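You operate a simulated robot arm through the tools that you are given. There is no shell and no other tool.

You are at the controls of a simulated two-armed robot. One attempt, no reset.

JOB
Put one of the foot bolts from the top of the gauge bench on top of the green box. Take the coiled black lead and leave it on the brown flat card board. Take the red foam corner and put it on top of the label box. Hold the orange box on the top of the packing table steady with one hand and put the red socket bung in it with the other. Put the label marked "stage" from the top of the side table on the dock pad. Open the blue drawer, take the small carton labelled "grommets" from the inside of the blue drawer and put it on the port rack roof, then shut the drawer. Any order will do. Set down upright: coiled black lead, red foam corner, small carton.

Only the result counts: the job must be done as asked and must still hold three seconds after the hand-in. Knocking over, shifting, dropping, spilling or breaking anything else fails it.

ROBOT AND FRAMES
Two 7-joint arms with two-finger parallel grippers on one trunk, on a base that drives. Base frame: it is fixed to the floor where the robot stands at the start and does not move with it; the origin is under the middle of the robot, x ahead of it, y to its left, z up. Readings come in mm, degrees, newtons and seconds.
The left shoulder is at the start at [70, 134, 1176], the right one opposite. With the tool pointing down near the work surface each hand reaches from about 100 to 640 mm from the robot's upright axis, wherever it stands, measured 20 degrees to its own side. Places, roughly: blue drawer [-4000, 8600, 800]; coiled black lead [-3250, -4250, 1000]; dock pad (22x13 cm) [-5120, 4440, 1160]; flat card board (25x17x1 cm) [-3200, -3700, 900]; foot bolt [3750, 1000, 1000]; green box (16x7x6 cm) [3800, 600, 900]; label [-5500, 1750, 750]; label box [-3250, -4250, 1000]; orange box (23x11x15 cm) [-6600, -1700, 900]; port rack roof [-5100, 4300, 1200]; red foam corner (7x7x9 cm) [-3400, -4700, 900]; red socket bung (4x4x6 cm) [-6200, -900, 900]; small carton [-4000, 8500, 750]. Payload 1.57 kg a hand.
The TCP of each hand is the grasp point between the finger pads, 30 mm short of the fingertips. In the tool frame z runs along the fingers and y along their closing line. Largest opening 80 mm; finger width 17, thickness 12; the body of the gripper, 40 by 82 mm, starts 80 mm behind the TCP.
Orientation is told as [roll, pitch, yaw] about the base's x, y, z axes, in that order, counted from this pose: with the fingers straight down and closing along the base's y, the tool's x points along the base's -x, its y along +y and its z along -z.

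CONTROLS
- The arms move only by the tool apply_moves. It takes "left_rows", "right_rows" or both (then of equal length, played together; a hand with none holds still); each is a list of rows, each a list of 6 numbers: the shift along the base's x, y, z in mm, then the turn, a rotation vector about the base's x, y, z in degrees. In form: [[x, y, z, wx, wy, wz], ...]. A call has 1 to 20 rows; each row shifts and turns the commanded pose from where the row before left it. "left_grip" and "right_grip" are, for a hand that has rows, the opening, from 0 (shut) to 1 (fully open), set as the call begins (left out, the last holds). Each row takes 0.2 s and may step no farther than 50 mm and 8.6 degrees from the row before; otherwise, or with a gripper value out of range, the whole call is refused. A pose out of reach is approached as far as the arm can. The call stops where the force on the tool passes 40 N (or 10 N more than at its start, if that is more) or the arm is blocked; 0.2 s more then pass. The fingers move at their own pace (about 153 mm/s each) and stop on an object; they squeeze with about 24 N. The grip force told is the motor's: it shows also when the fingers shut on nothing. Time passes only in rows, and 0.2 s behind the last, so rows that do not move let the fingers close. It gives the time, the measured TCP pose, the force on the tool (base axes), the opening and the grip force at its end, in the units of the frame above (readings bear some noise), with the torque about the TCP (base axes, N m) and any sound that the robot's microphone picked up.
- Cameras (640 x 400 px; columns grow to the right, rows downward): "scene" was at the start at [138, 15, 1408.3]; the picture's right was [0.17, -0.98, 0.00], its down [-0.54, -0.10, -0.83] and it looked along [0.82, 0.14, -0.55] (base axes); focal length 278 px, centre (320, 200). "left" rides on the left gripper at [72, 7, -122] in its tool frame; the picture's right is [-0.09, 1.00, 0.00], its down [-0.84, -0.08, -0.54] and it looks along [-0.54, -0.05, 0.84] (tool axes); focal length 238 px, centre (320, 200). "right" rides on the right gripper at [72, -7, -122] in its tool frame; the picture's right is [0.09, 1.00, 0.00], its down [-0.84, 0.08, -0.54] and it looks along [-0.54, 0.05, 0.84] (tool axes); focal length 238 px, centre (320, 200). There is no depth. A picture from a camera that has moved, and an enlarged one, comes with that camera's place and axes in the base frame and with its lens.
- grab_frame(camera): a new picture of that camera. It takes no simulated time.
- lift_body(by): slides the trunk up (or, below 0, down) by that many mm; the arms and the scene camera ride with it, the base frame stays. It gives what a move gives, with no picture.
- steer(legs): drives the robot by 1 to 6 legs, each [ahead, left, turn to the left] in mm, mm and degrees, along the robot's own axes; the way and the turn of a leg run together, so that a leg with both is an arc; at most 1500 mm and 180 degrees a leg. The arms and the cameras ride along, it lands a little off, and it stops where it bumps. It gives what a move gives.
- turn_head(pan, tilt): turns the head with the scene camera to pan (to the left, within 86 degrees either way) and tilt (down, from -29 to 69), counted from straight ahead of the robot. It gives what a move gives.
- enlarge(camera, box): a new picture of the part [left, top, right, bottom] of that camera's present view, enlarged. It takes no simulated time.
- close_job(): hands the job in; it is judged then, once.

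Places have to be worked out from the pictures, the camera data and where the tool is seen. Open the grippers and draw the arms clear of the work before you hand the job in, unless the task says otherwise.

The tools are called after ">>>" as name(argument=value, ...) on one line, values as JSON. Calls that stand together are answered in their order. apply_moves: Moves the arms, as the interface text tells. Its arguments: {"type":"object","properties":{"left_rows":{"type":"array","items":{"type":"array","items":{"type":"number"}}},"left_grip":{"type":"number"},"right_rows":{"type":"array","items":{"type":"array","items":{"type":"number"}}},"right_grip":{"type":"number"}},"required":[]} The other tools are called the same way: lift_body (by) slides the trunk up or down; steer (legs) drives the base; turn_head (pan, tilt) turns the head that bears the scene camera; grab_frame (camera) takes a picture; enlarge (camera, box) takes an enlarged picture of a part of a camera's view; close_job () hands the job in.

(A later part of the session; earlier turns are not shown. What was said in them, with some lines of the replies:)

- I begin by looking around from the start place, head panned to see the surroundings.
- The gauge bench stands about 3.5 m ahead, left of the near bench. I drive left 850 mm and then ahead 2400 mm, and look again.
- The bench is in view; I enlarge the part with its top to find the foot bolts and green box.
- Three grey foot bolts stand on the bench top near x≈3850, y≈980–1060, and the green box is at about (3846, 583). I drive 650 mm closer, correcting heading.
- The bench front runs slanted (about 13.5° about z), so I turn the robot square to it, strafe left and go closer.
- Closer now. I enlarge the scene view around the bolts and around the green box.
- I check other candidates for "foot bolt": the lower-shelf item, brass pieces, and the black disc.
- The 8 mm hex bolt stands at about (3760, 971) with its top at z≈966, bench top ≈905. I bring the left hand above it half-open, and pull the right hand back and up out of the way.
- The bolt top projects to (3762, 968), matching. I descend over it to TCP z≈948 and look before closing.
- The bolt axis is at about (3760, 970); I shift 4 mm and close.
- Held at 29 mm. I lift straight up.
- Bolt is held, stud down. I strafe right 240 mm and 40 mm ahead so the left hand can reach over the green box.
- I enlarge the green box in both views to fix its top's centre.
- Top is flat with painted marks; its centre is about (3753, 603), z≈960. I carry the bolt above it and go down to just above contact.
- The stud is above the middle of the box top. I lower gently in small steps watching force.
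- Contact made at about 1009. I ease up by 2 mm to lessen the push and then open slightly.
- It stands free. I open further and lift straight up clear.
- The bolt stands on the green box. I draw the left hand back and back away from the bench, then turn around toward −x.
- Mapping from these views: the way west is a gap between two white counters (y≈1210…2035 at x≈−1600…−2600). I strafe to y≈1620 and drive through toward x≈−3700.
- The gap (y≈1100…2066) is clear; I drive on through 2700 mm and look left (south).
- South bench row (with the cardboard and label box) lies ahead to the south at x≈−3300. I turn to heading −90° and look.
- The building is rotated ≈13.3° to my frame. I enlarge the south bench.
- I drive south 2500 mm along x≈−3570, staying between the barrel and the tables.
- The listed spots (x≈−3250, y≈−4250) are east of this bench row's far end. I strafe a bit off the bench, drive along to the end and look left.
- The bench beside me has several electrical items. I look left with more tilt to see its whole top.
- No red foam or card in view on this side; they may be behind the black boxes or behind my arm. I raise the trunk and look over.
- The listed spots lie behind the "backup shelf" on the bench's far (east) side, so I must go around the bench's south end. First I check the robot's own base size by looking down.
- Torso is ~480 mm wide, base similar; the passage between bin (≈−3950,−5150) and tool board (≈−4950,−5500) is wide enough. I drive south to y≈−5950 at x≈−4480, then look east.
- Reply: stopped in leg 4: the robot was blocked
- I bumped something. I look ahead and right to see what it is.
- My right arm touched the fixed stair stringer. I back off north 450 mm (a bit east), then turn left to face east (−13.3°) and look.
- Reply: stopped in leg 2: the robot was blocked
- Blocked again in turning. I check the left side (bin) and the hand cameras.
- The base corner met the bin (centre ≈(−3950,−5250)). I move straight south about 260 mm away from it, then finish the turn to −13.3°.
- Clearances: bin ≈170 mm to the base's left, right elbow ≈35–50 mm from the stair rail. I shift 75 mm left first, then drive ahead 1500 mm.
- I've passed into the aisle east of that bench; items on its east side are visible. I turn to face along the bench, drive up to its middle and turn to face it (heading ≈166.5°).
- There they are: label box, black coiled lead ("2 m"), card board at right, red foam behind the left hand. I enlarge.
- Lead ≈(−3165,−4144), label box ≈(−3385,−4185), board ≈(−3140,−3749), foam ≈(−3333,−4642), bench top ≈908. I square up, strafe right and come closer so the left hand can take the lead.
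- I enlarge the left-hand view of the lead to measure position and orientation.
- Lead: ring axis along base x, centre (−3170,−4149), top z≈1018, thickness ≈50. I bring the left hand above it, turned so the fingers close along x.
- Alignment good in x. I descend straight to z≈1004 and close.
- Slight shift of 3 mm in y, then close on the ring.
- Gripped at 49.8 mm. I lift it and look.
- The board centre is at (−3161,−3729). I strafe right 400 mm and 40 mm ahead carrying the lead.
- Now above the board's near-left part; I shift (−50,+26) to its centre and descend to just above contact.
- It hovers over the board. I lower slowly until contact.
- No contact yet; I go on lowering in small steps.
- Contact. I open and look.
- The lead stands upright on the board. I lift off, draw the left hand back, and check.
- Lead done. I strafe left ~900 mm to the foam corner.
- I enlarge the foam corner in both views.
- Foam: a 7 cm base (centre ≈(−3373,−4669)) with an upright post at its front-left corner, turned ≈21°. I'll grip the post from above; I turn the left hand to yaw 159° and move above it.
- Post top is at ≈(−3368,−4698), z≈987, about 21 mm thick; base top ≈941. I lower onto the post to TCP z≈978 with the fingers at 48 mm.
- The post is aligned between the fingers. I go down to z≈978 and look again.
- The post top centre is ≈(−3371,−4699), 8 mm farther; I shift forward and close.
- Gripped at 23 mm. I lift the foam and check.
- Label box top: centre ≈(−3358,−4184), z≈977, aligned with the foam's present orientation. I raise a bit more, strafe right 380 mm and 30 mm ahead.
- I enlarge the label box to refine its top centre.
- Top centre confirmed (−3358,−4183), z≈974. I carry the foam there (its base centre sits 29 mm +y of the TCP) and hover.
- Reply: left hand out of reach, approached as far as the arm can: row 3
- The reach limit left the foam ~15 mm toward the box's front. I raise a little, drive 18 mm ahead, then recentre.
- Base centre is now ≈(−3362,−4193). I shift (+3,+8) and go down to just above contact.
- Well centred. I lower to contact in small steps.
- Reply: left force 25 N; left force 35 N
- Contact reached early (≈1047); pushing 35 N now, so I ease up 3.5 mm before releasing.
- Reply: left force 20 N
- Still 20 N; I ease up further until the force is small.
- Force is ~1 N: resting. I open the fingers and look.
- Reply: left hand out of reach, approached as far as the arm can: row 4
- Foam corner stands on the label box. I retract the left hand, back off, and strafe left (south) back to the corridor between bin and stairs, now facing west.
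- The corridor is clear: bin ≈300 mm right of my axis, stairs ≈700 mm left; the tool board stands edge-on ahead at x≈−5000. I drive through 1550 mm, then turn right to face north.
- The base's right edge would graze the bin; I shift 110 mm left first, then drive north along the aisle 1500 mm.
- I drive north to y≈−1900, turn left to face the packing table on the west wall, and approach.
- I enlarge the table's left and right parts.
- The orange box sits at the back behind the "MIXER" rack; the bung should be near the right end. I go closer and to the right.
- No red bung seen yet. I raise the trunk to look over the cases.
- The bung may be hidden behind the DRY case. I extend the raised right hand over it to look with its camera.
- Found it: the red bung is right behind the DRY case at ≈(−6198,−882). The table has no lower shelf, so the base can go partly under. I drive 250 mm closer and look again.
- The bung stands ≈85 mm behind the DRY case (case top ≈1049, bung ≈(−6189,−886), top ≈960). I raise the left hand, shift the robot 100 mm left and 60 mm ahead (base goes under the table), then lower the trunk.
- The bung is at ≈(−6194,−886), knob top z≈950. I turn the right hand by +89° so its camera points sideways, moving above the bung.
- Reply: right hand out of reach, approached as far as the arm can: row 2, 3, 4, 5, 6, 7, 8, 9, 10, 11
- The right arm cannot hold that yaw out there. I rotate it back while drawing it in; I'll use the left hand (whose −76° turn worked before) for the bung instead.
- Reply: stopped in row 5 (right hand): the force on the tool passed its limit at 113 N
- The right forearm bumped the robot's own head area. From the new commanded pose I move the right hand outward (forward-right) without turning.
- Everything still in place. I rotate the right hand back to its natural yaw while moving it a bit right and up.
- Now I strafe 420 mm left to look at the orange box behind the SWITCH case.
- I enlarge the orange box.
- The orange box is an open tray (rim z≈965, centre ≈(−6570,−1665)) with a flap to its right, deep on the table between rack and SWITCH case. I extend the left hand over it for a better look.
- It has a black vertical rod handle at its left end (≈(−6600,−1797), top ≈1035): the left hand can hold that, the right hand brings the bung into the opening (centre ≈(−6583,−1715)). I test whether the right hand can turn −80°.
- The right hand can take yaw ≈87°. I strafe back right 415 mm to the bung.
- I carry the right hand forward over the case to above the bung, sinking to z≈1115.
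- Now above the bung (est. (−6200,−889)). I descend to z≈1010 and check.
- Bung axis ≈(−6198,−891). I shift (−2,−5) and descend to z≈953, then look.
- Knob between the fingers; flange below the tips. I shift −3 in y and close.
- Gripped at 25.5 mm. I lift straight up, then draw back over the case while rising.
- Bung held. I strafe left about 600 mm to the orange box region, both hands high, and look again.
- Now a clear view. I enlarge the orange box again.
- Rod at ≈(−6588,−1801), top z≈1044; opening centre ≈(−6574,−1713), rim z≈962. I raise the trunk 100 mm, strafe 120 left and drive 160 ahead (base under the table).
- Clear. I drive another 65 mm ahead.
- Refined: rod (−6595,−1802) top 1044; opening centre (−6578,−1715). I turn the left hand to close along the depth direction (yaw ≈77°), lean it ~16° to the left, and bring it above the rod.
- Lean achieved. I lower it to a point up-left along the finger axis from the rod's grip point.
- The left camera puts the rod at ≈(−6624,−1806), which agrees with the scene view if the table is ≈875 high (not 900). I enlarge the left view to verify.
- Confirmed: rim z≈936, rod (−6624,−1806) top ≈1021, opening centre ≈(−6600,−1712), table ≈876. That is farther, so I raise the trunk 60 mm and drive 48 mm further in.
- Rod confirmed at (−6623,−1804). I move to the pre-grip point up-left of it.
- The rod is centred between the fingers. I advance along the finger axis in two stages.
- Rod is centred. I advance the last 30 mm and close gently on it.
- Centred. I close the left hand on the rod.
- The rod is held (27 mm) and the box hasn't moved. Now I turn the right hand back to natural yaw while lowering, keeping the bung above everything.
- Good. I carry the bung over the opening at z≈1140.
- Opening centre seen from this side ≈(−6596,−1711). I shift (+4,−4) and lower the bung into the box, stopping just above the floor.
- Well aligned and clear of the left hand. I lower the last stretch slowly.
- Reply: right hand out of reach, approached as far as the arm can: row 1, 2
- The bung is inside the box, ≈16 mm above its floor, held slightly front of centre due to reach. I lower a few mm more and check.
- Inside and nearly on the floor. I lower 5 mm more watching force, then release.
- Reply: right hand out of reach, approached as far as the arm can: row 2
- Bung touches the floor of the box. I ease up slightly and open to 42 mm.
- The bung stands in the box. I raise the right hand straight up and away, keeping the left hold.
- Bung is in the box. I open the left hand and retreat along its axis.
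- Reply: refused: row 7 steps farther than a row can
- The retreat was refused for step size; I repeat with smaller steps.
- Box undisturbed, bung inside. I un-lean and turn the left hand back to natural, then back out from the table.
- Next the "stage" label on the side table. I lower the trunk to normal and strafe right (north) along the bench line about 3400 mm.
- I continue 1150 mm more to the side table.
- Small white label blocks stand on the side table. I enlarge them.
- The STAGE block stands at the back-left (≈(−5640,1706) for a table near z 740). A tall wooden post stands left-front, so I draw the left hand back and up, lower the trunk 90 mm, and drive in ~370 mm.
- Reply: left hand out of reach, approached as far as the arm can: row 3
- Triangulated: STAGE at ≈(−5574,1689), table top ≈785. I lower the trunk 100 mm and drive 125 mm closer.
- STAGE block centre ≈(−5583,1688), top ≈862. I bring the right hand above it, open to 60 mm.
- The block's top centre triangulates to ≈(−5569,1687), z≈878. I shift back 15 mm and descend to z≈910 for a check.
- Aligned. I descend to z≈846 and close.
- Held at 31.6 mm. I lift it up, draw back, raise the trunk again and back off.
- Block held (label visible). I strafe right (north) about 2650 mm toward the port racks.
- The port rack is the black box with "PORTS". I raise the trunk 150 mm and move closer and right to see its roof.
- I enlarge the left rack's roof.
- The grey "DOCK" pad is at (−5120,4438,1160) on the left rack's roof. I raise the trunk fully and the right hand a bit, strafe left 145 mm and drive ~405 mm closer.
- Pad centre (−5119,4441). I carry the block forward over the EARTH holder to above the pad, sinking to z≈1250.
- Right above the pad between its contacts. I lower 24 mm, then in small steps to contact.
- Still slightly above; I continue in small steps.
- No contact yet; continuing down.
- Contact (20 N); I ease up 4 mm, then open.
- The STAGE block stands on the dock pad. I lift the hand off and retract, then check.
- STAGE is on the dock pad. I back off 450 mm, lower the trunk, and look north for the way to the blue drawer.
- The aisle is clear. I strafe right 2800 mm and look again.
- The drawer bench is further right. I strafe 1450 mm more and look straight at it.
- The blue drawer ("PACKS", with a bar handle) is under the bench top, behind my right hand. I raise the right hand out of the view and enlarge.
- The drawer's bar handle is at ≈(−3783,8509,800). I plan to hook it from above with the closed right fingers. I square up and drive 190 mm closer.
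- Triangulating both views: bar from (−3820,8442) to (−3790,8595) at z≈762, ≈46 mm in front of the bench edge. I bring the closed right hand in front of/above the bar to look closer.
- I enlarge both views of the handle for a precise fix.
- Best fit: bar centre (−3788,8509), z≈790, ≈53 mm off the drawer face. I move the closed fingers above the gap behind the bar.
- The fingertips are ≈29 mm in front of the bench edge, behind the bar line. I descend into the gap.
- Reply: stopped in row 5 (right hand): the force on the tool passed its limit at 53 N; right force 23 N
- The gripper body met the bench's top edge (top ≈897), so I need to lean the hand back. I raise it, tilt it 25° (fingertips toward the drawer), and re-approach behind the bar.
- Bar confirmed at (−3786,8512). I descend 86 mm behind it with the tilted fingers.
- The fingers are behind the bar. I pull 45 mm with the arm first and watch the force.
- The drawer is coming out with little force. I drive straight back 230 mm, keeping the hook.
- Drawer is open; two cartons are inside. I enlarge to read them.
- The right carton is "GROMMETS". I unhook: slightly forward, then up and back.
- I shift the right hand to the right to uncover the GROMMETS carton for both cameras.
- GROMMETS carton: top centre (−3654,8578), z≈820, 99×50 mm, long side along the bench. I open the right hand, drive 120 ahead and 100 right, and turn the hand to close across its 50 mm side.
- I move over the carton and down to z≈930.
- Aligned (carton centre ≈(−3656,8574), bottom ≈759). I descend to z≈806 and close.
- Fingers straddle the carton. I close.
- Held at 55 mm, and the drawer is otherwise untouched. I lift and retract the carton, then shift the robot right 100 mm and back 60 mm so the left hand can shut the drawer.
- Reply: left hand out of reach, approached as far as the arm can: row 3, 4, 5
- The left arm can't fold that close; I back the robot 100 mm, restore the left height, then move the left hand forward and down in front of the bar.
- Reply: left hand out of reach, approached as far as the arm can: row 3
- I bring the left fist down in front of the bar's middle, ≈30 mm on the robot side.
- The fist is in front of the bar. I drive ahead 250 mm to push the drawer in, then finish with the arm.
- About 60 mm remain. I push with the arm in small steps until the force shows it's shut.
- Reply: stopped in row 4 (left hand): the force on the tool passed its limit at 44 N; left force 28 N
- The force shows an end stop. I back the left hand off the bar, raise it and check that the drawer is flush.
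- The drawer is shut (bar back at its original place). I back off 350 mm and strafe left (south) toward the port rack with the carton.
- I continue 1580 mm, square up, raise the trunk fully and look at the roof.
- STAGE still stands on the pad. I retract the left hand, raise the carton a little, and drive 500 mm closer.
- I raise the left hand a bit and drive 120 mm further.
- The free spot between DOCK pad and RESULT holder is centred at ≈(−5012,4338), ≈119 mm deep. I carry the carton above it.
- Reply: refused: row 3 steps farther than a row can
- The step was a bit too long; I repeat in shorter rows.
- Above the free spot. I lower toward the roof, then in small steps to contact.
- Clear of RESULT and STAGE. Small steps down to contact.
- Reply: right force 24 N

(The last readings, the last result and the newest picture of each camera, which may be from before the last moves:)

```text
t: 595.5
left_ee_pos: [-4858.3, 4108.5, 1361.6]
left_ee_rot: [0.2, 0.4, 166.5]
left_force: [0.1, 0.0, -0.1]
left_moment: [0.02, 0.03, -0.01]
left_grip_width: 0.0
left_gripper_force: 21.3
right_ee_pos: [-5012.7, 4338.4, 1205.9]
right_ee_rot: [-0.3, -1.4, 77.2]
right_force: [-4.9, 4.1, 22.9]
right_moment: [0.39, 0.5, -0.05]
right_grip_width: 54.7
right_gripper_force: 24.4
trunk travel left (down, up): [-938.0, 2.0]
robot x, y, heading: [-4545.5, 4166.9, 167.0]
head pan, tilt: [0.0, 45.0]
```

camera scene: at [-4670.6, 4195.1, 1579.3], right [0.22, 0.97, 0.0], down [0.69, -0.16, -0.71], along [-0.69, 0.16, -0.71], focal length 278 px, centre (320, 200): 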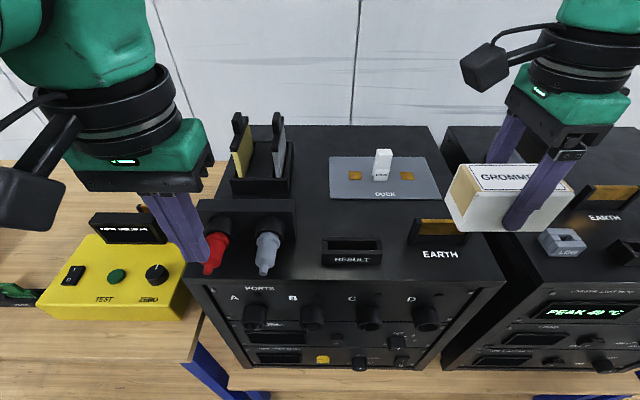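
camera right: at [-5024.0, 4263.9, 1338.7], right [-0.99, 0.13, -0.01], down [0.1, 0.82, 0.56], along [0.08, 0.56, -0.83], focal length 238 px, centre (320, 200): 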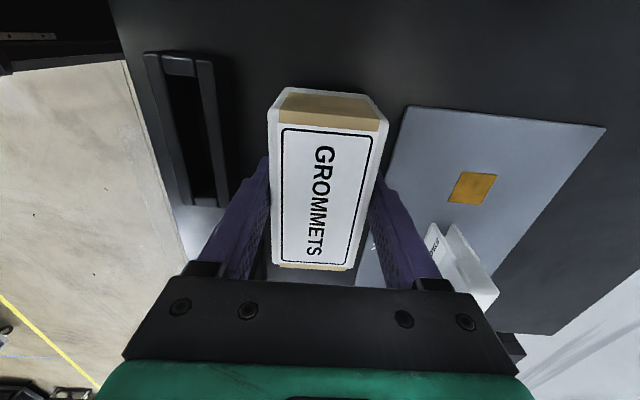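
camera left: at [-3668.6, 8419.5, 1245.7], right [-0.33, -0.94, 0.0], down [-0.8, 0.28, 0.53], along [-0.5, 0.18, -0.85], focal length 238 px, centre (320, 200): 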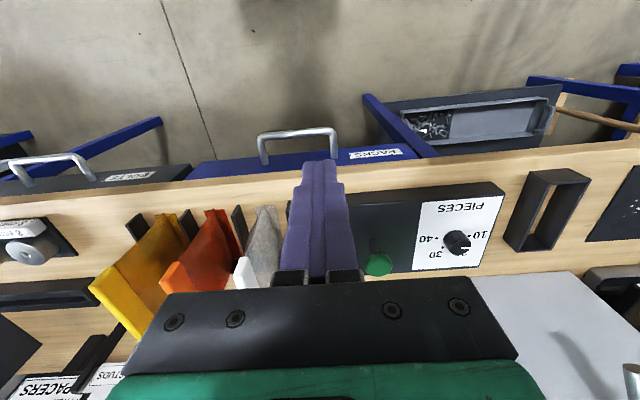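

Contact (23 N). I ease up 3 mm and open.

>>> apply_moves(right_rows=[[0, 0, 1.5, 0, 0, 0], [0, 0, 1.2, 0, 0, 0], [0, 0, 0, 0, 0, 0], [0, 0, 0, 0, 0, 0]])

>>> apply_moves(right_rows=[[0, 0, 0, 0, 0, 0], [0, 0, 0, 0, 0, 0], [0, 0, 0, 0, 0, 0]], right_grip=0.84)

>>> enlarge(camera="scene", box=[200, 110, 480, 310])

>>> grab_frame(camera="right")

```text
t: 596.5
left_ee_pos: [-4859.5, 4110.0, 1360.4]
left_ee_rot: [0.2, 0.5, 166.5]
left_force: [-0.6, 0.2, -0.6]
left_moment: [0.02, -0.02, 0.01]
left_grip_width: 0.2
left_gripper_force: 21.2
right_ee_pos: [-5012.5, 4337.5, 1205.7]
right_ee_rot: [-0.6, -1.6, 77.4]
right_force: [-0.2, -0.2, 3.4]
right_moment: [-0.16, 0.21, -0.03]
right_grip_width: 54.5
right_gripper_force: 24.3
trunk travel left (down, up): [-938.0, 2.0]
robot x, y, heading: [-4543.6, 4165.5, 166.9]
head pan, tilt: [0.0, 45.0]
```

```text
t: 597.3
left_ee_pos: [-4859.7, 4109.0, 1359.6]
left_ee_rot: [0.1, 0.5, 166.7]
left_force: [-0.4, -0.3, 1.2]
left_moment: [-0.04, -0.01, -0.01]
left_grip_width: 0.0
left_gripper_force: 21.0
right_ee_pos: [-5013.4, 4337.9, 1207.0]
right_ee_rot: [-0.6, -1.6, 77.3]
right_force: [1.3, -0.1, 0.7]
right_moment: [0.02, -0.01, -0.02]
right_grip_width: 67.3
right_gripper_force: 0.0
trunk travel left (down, up): [-938.0, 2.0]
robot x, y, heading: [-4543.4, 4168.5, 167.2]
head pan, tilt: [0.0, 45.0]
```

```text
2.00 times, centred on (340, 210) of scene
camera zoom: at [-4672.1, 4195.3, 1579.1], right [0.22, 0.97, 0.0], down [0.69, -0.16, -0.71], along [-0.69, 0.16, -0.71], focal length 555 px, centre (280, 180)
```

zoom: 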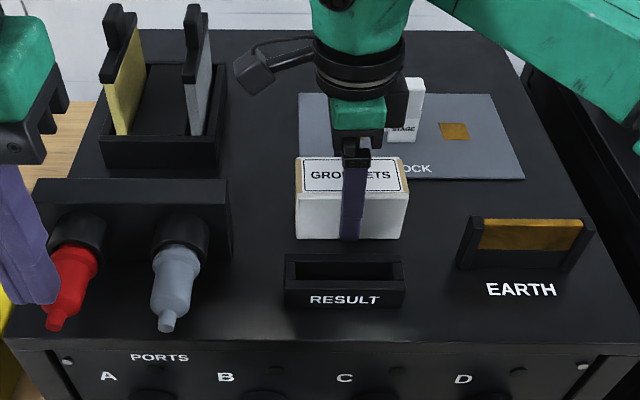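

```text
taken
camera right: at [-5025.0, 4263.9, 1326.4], right [-0.99, 0.13, -0.01], down [0.1, 0.82, 0.56], along [0.08, 0.56, -0.83], focal length 238 px, centre (320, 200)
```

right: 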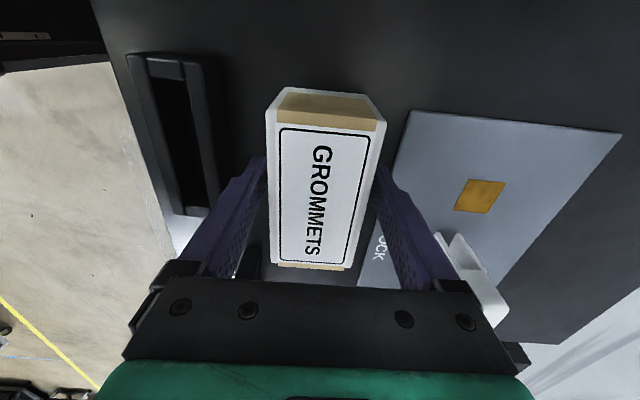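

Carton stands on the roof. I lift the hand straight up, then back.

>>> apply_moves(right_rows=[[0, 0, 10, 0, 0, 0], [0, 0, 20, 0, 0, 0], [0, 0, 30, 0, 0, 0], [0, 0, 35, 0, 0, 0], [0, 0, 35, 0, 0, 0], [30, 10, 20, 0, 0, 0], [40, 10, 0, 0, 0, 0], [40, 10, 0, 0, 0, 0], [40, 10, 0, 0, 0, 0]])

>>> grab_frame(camera="scene")

>>> enlarge(camera="scene", box=[200, 110, 480, 310])

```text
t: 599.3
left_ee_pos: [-4857.7, 4110.1, 1359.8]
left_ee_rot: [0.1, 0.4, 166.7]
left_force: [0.6, 0.0, 0.8]
left_moment: [-0.01, -0.03, 0.01]
left_grip_width: 0.0
left_gripper_force: 21.4
right_ee_pos: [-4862.1, 4378.4, 1358.4]
right_ee_rot: [-0.4, -1.5, 77.1]
right_force: [0.1, 0.4, 0.3]
right_moment: [0.05, -0.01, 0.0]
right_grip_width: 67.0
right_gripper_force: 0.1
trunk travel left (down, up): [-938.0, 2.0]
robot x, y, heading: [-4544.1, 4162.7, 167.3]
head pan, tilt: [0.0, 45.0]
```

```text
taken
camera scene: at [-4669.8, 4195.8, 1579.4], right [0.22, 0.97, 0.0], down [0.69, -0.16, -0.71], along [-0.69, 0.16, -0.71], focal length 278 px, centre (320, 200)
```

scene: 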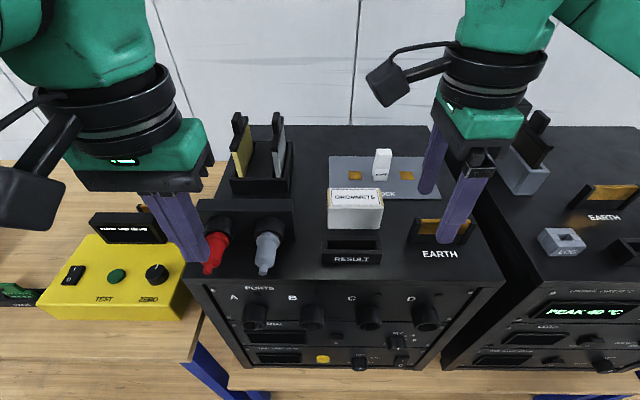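

```text
2.00 times, centred on (340, 210) of scene
camera zoom: at [-4669.8, 4195.8, 1579.4], right [0.22, 0.97, 0.0], down [0.69, -0.16, -0.71], along [-0.69, 0.16, -0.71], focal length 555 px, centre (280, 180)
```

zoom: 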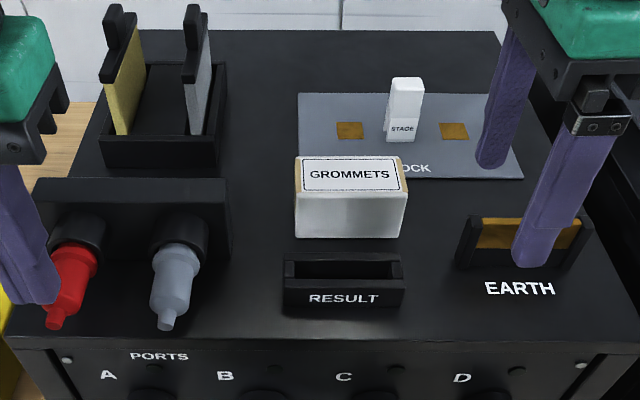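

Everything asked is placed. I back away from the rack, open both grippers and take a last look.

>>> steer(legs=[[-500, 0, 0]])

>>> apply_moves(left_rows=[[0, 0, 0, 0, 0, 0], [0, 0, 0, 0, 0, 0], [0, 0, 0, 0, 0, 0]], left_grip=1.0, right_rows=[[0, 0, 0, 0, 0, 0], [0, 0, 0, 0, 0, 0], [0, 0, 0, 0, 0, 0]], right_grip=1.0)

>>> turn_head(pan=0, tilt=25)

>>> enlarge(camera="scene", box=[200, 120, 460, 300])

```text
t: 602.2
left_ee_pos: [-4380.2, 4001.2, 1359.6]
left_ee_rot: [0.1, 0.6, 166.5]
left_force: [-0.7, -0.1, 0.4]
left_moment: [0.03, -0.04, 0.03]
left_grip_width: 0.0
left_gripper_force: 21.3
right_ee_pos: [-4384.8, 4269.5, 1355.8]
right_ee_rot: [-0.7, -1.5, 77.2]
right_force: [0.5, -0.5, -0.4]
right_moment: [-0.02, 0.0, -0.03]
right_grip_width: 67.2
right_gripper_force: 0.1
trunk travel left (down, up): [-938.0, 2.0]
robot x, y, heading: [-4062.9, 4055.9, 167.0]
head pan, tilt: [0.0, 45.0]
```

```text
t: 603.0
left_ee_pos: [-4379.3, 4000.1, 1359.9]
left_ee_rot: [0.2, 0.5, 166.4]
left_force: [0.0, 0.1, 1.1]
left_moment: [0.0, 0.0, 0.0]
left_grip_width: 79.7
left_gripper_force: 0.1
right_ee_pos: [-4383.0, 4268.9, 1356.5]
right_ee_rot: [-0.6, -1.6, 77.2]
right_force: [-0.4, -0.2, -0.4]
right_moment: [0.01, 0.01, -0.03]
right_grip_width: 80.0
right_gripper_force: 0.0
trunk travel left (down, up): [-938.0, 2.0]
robot x, y, heading: [-4059.2, 4052.4, 167.1]
head pan, tilt: [0.0, 45.0]
```

```text
t: 603.9
left_ee_pos: [-4377.5, 3999.0, 1359.2]
left_ee_rot: [0.1, 0.4, 166.6]
left_force: [0.4, 0.0, 0.8]
left_moment: [-0.01, 0.01, -0.04]
left_grip_width: 80.0
left_gripper_force: 0.0
right_ee_pos: [-4382.5, 4268.7, 1356.9]
right_ee_rot: [-0.6, -1.7, 77.2]
right_force: [0.4, -0.5, 0.2]
right_moment: [0.01, 0.02, -0.02]
right_grip_width: 79.8
right_gripper_force: 0.0
trunk travel left (down, up): [-938.0, 2.0]
robot x, y, heading: [-4064.8, 4054.4, 167.2]
head pan, tilt: [0.0, 25.0]
```

```text
2.22 times, centred on (330, 210) of scene
camera zoom: at [-4201.5, 4087.5, 1609.7], right [0.22, 0.97, 0.0], down [0.41, -0.09, -0.91], along [-0.88, 0.2, -0.42], focal length 617 px, centre (298, 178)
```

zoom: 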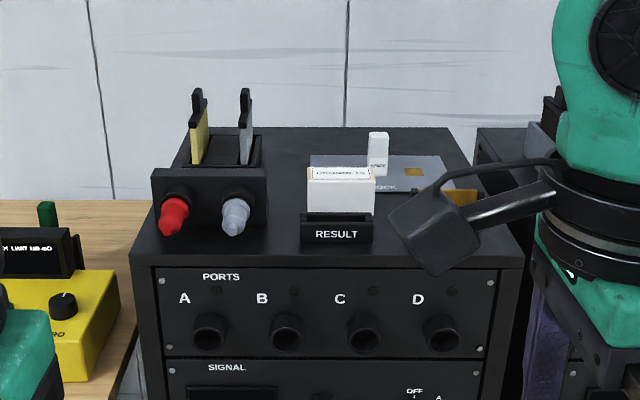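

The carton and the STAGE label both stand in place, the arms are clear and both grippers are open. I checked each of the other items just after placing it. I hand the job in.

>>> close_job()

```text
The job is handed in.
```

I did all six parts of the job and handed it in, but I bumped the black bin on the way and don't know whether it moved. The tool only confirmed the hand-in, so I don't have a result yet.

| Item | Where it is now |
|---|---|
| Foot bolt (the 8 mm one) | Standing on its stud in the middle of the green box |
| Coiled black lead ("2 m") | Upright on the brown card board |
| Red foam corner | Upright on the label box |
| Red socket bung | In the orange box, with the left hand holding the box's rod handle while the right lowered it in |
| "Stage" label | Standing on the dock pad |
| Grommets carton | Upright on the port rack roof, between the dock pad and the RESULT holder; the blue drawer is shut again |

I looked at each item just after placing it and it was standing. Only the label and carton got a last look before hand-in; I didn't go back to the others.

These could count against the result:
- **Bin:** the robot's base touched the black bin at the end of the bench while turning. The drive stopped on contact, but the bin may have shifted slightly.
- **Stairs:** an arm touched the stair stringer, which is fixed.
- **Own head:** the right forearm knocked the robot's own head area. Nothing on the table moved.
- **Drawer bench:** the right gripper touched the edge of the bench top while I reached for the drawer handle. I saw nothing move.
- **Bolt:** it stands on a narrow stud, so it is the least stable of the six.
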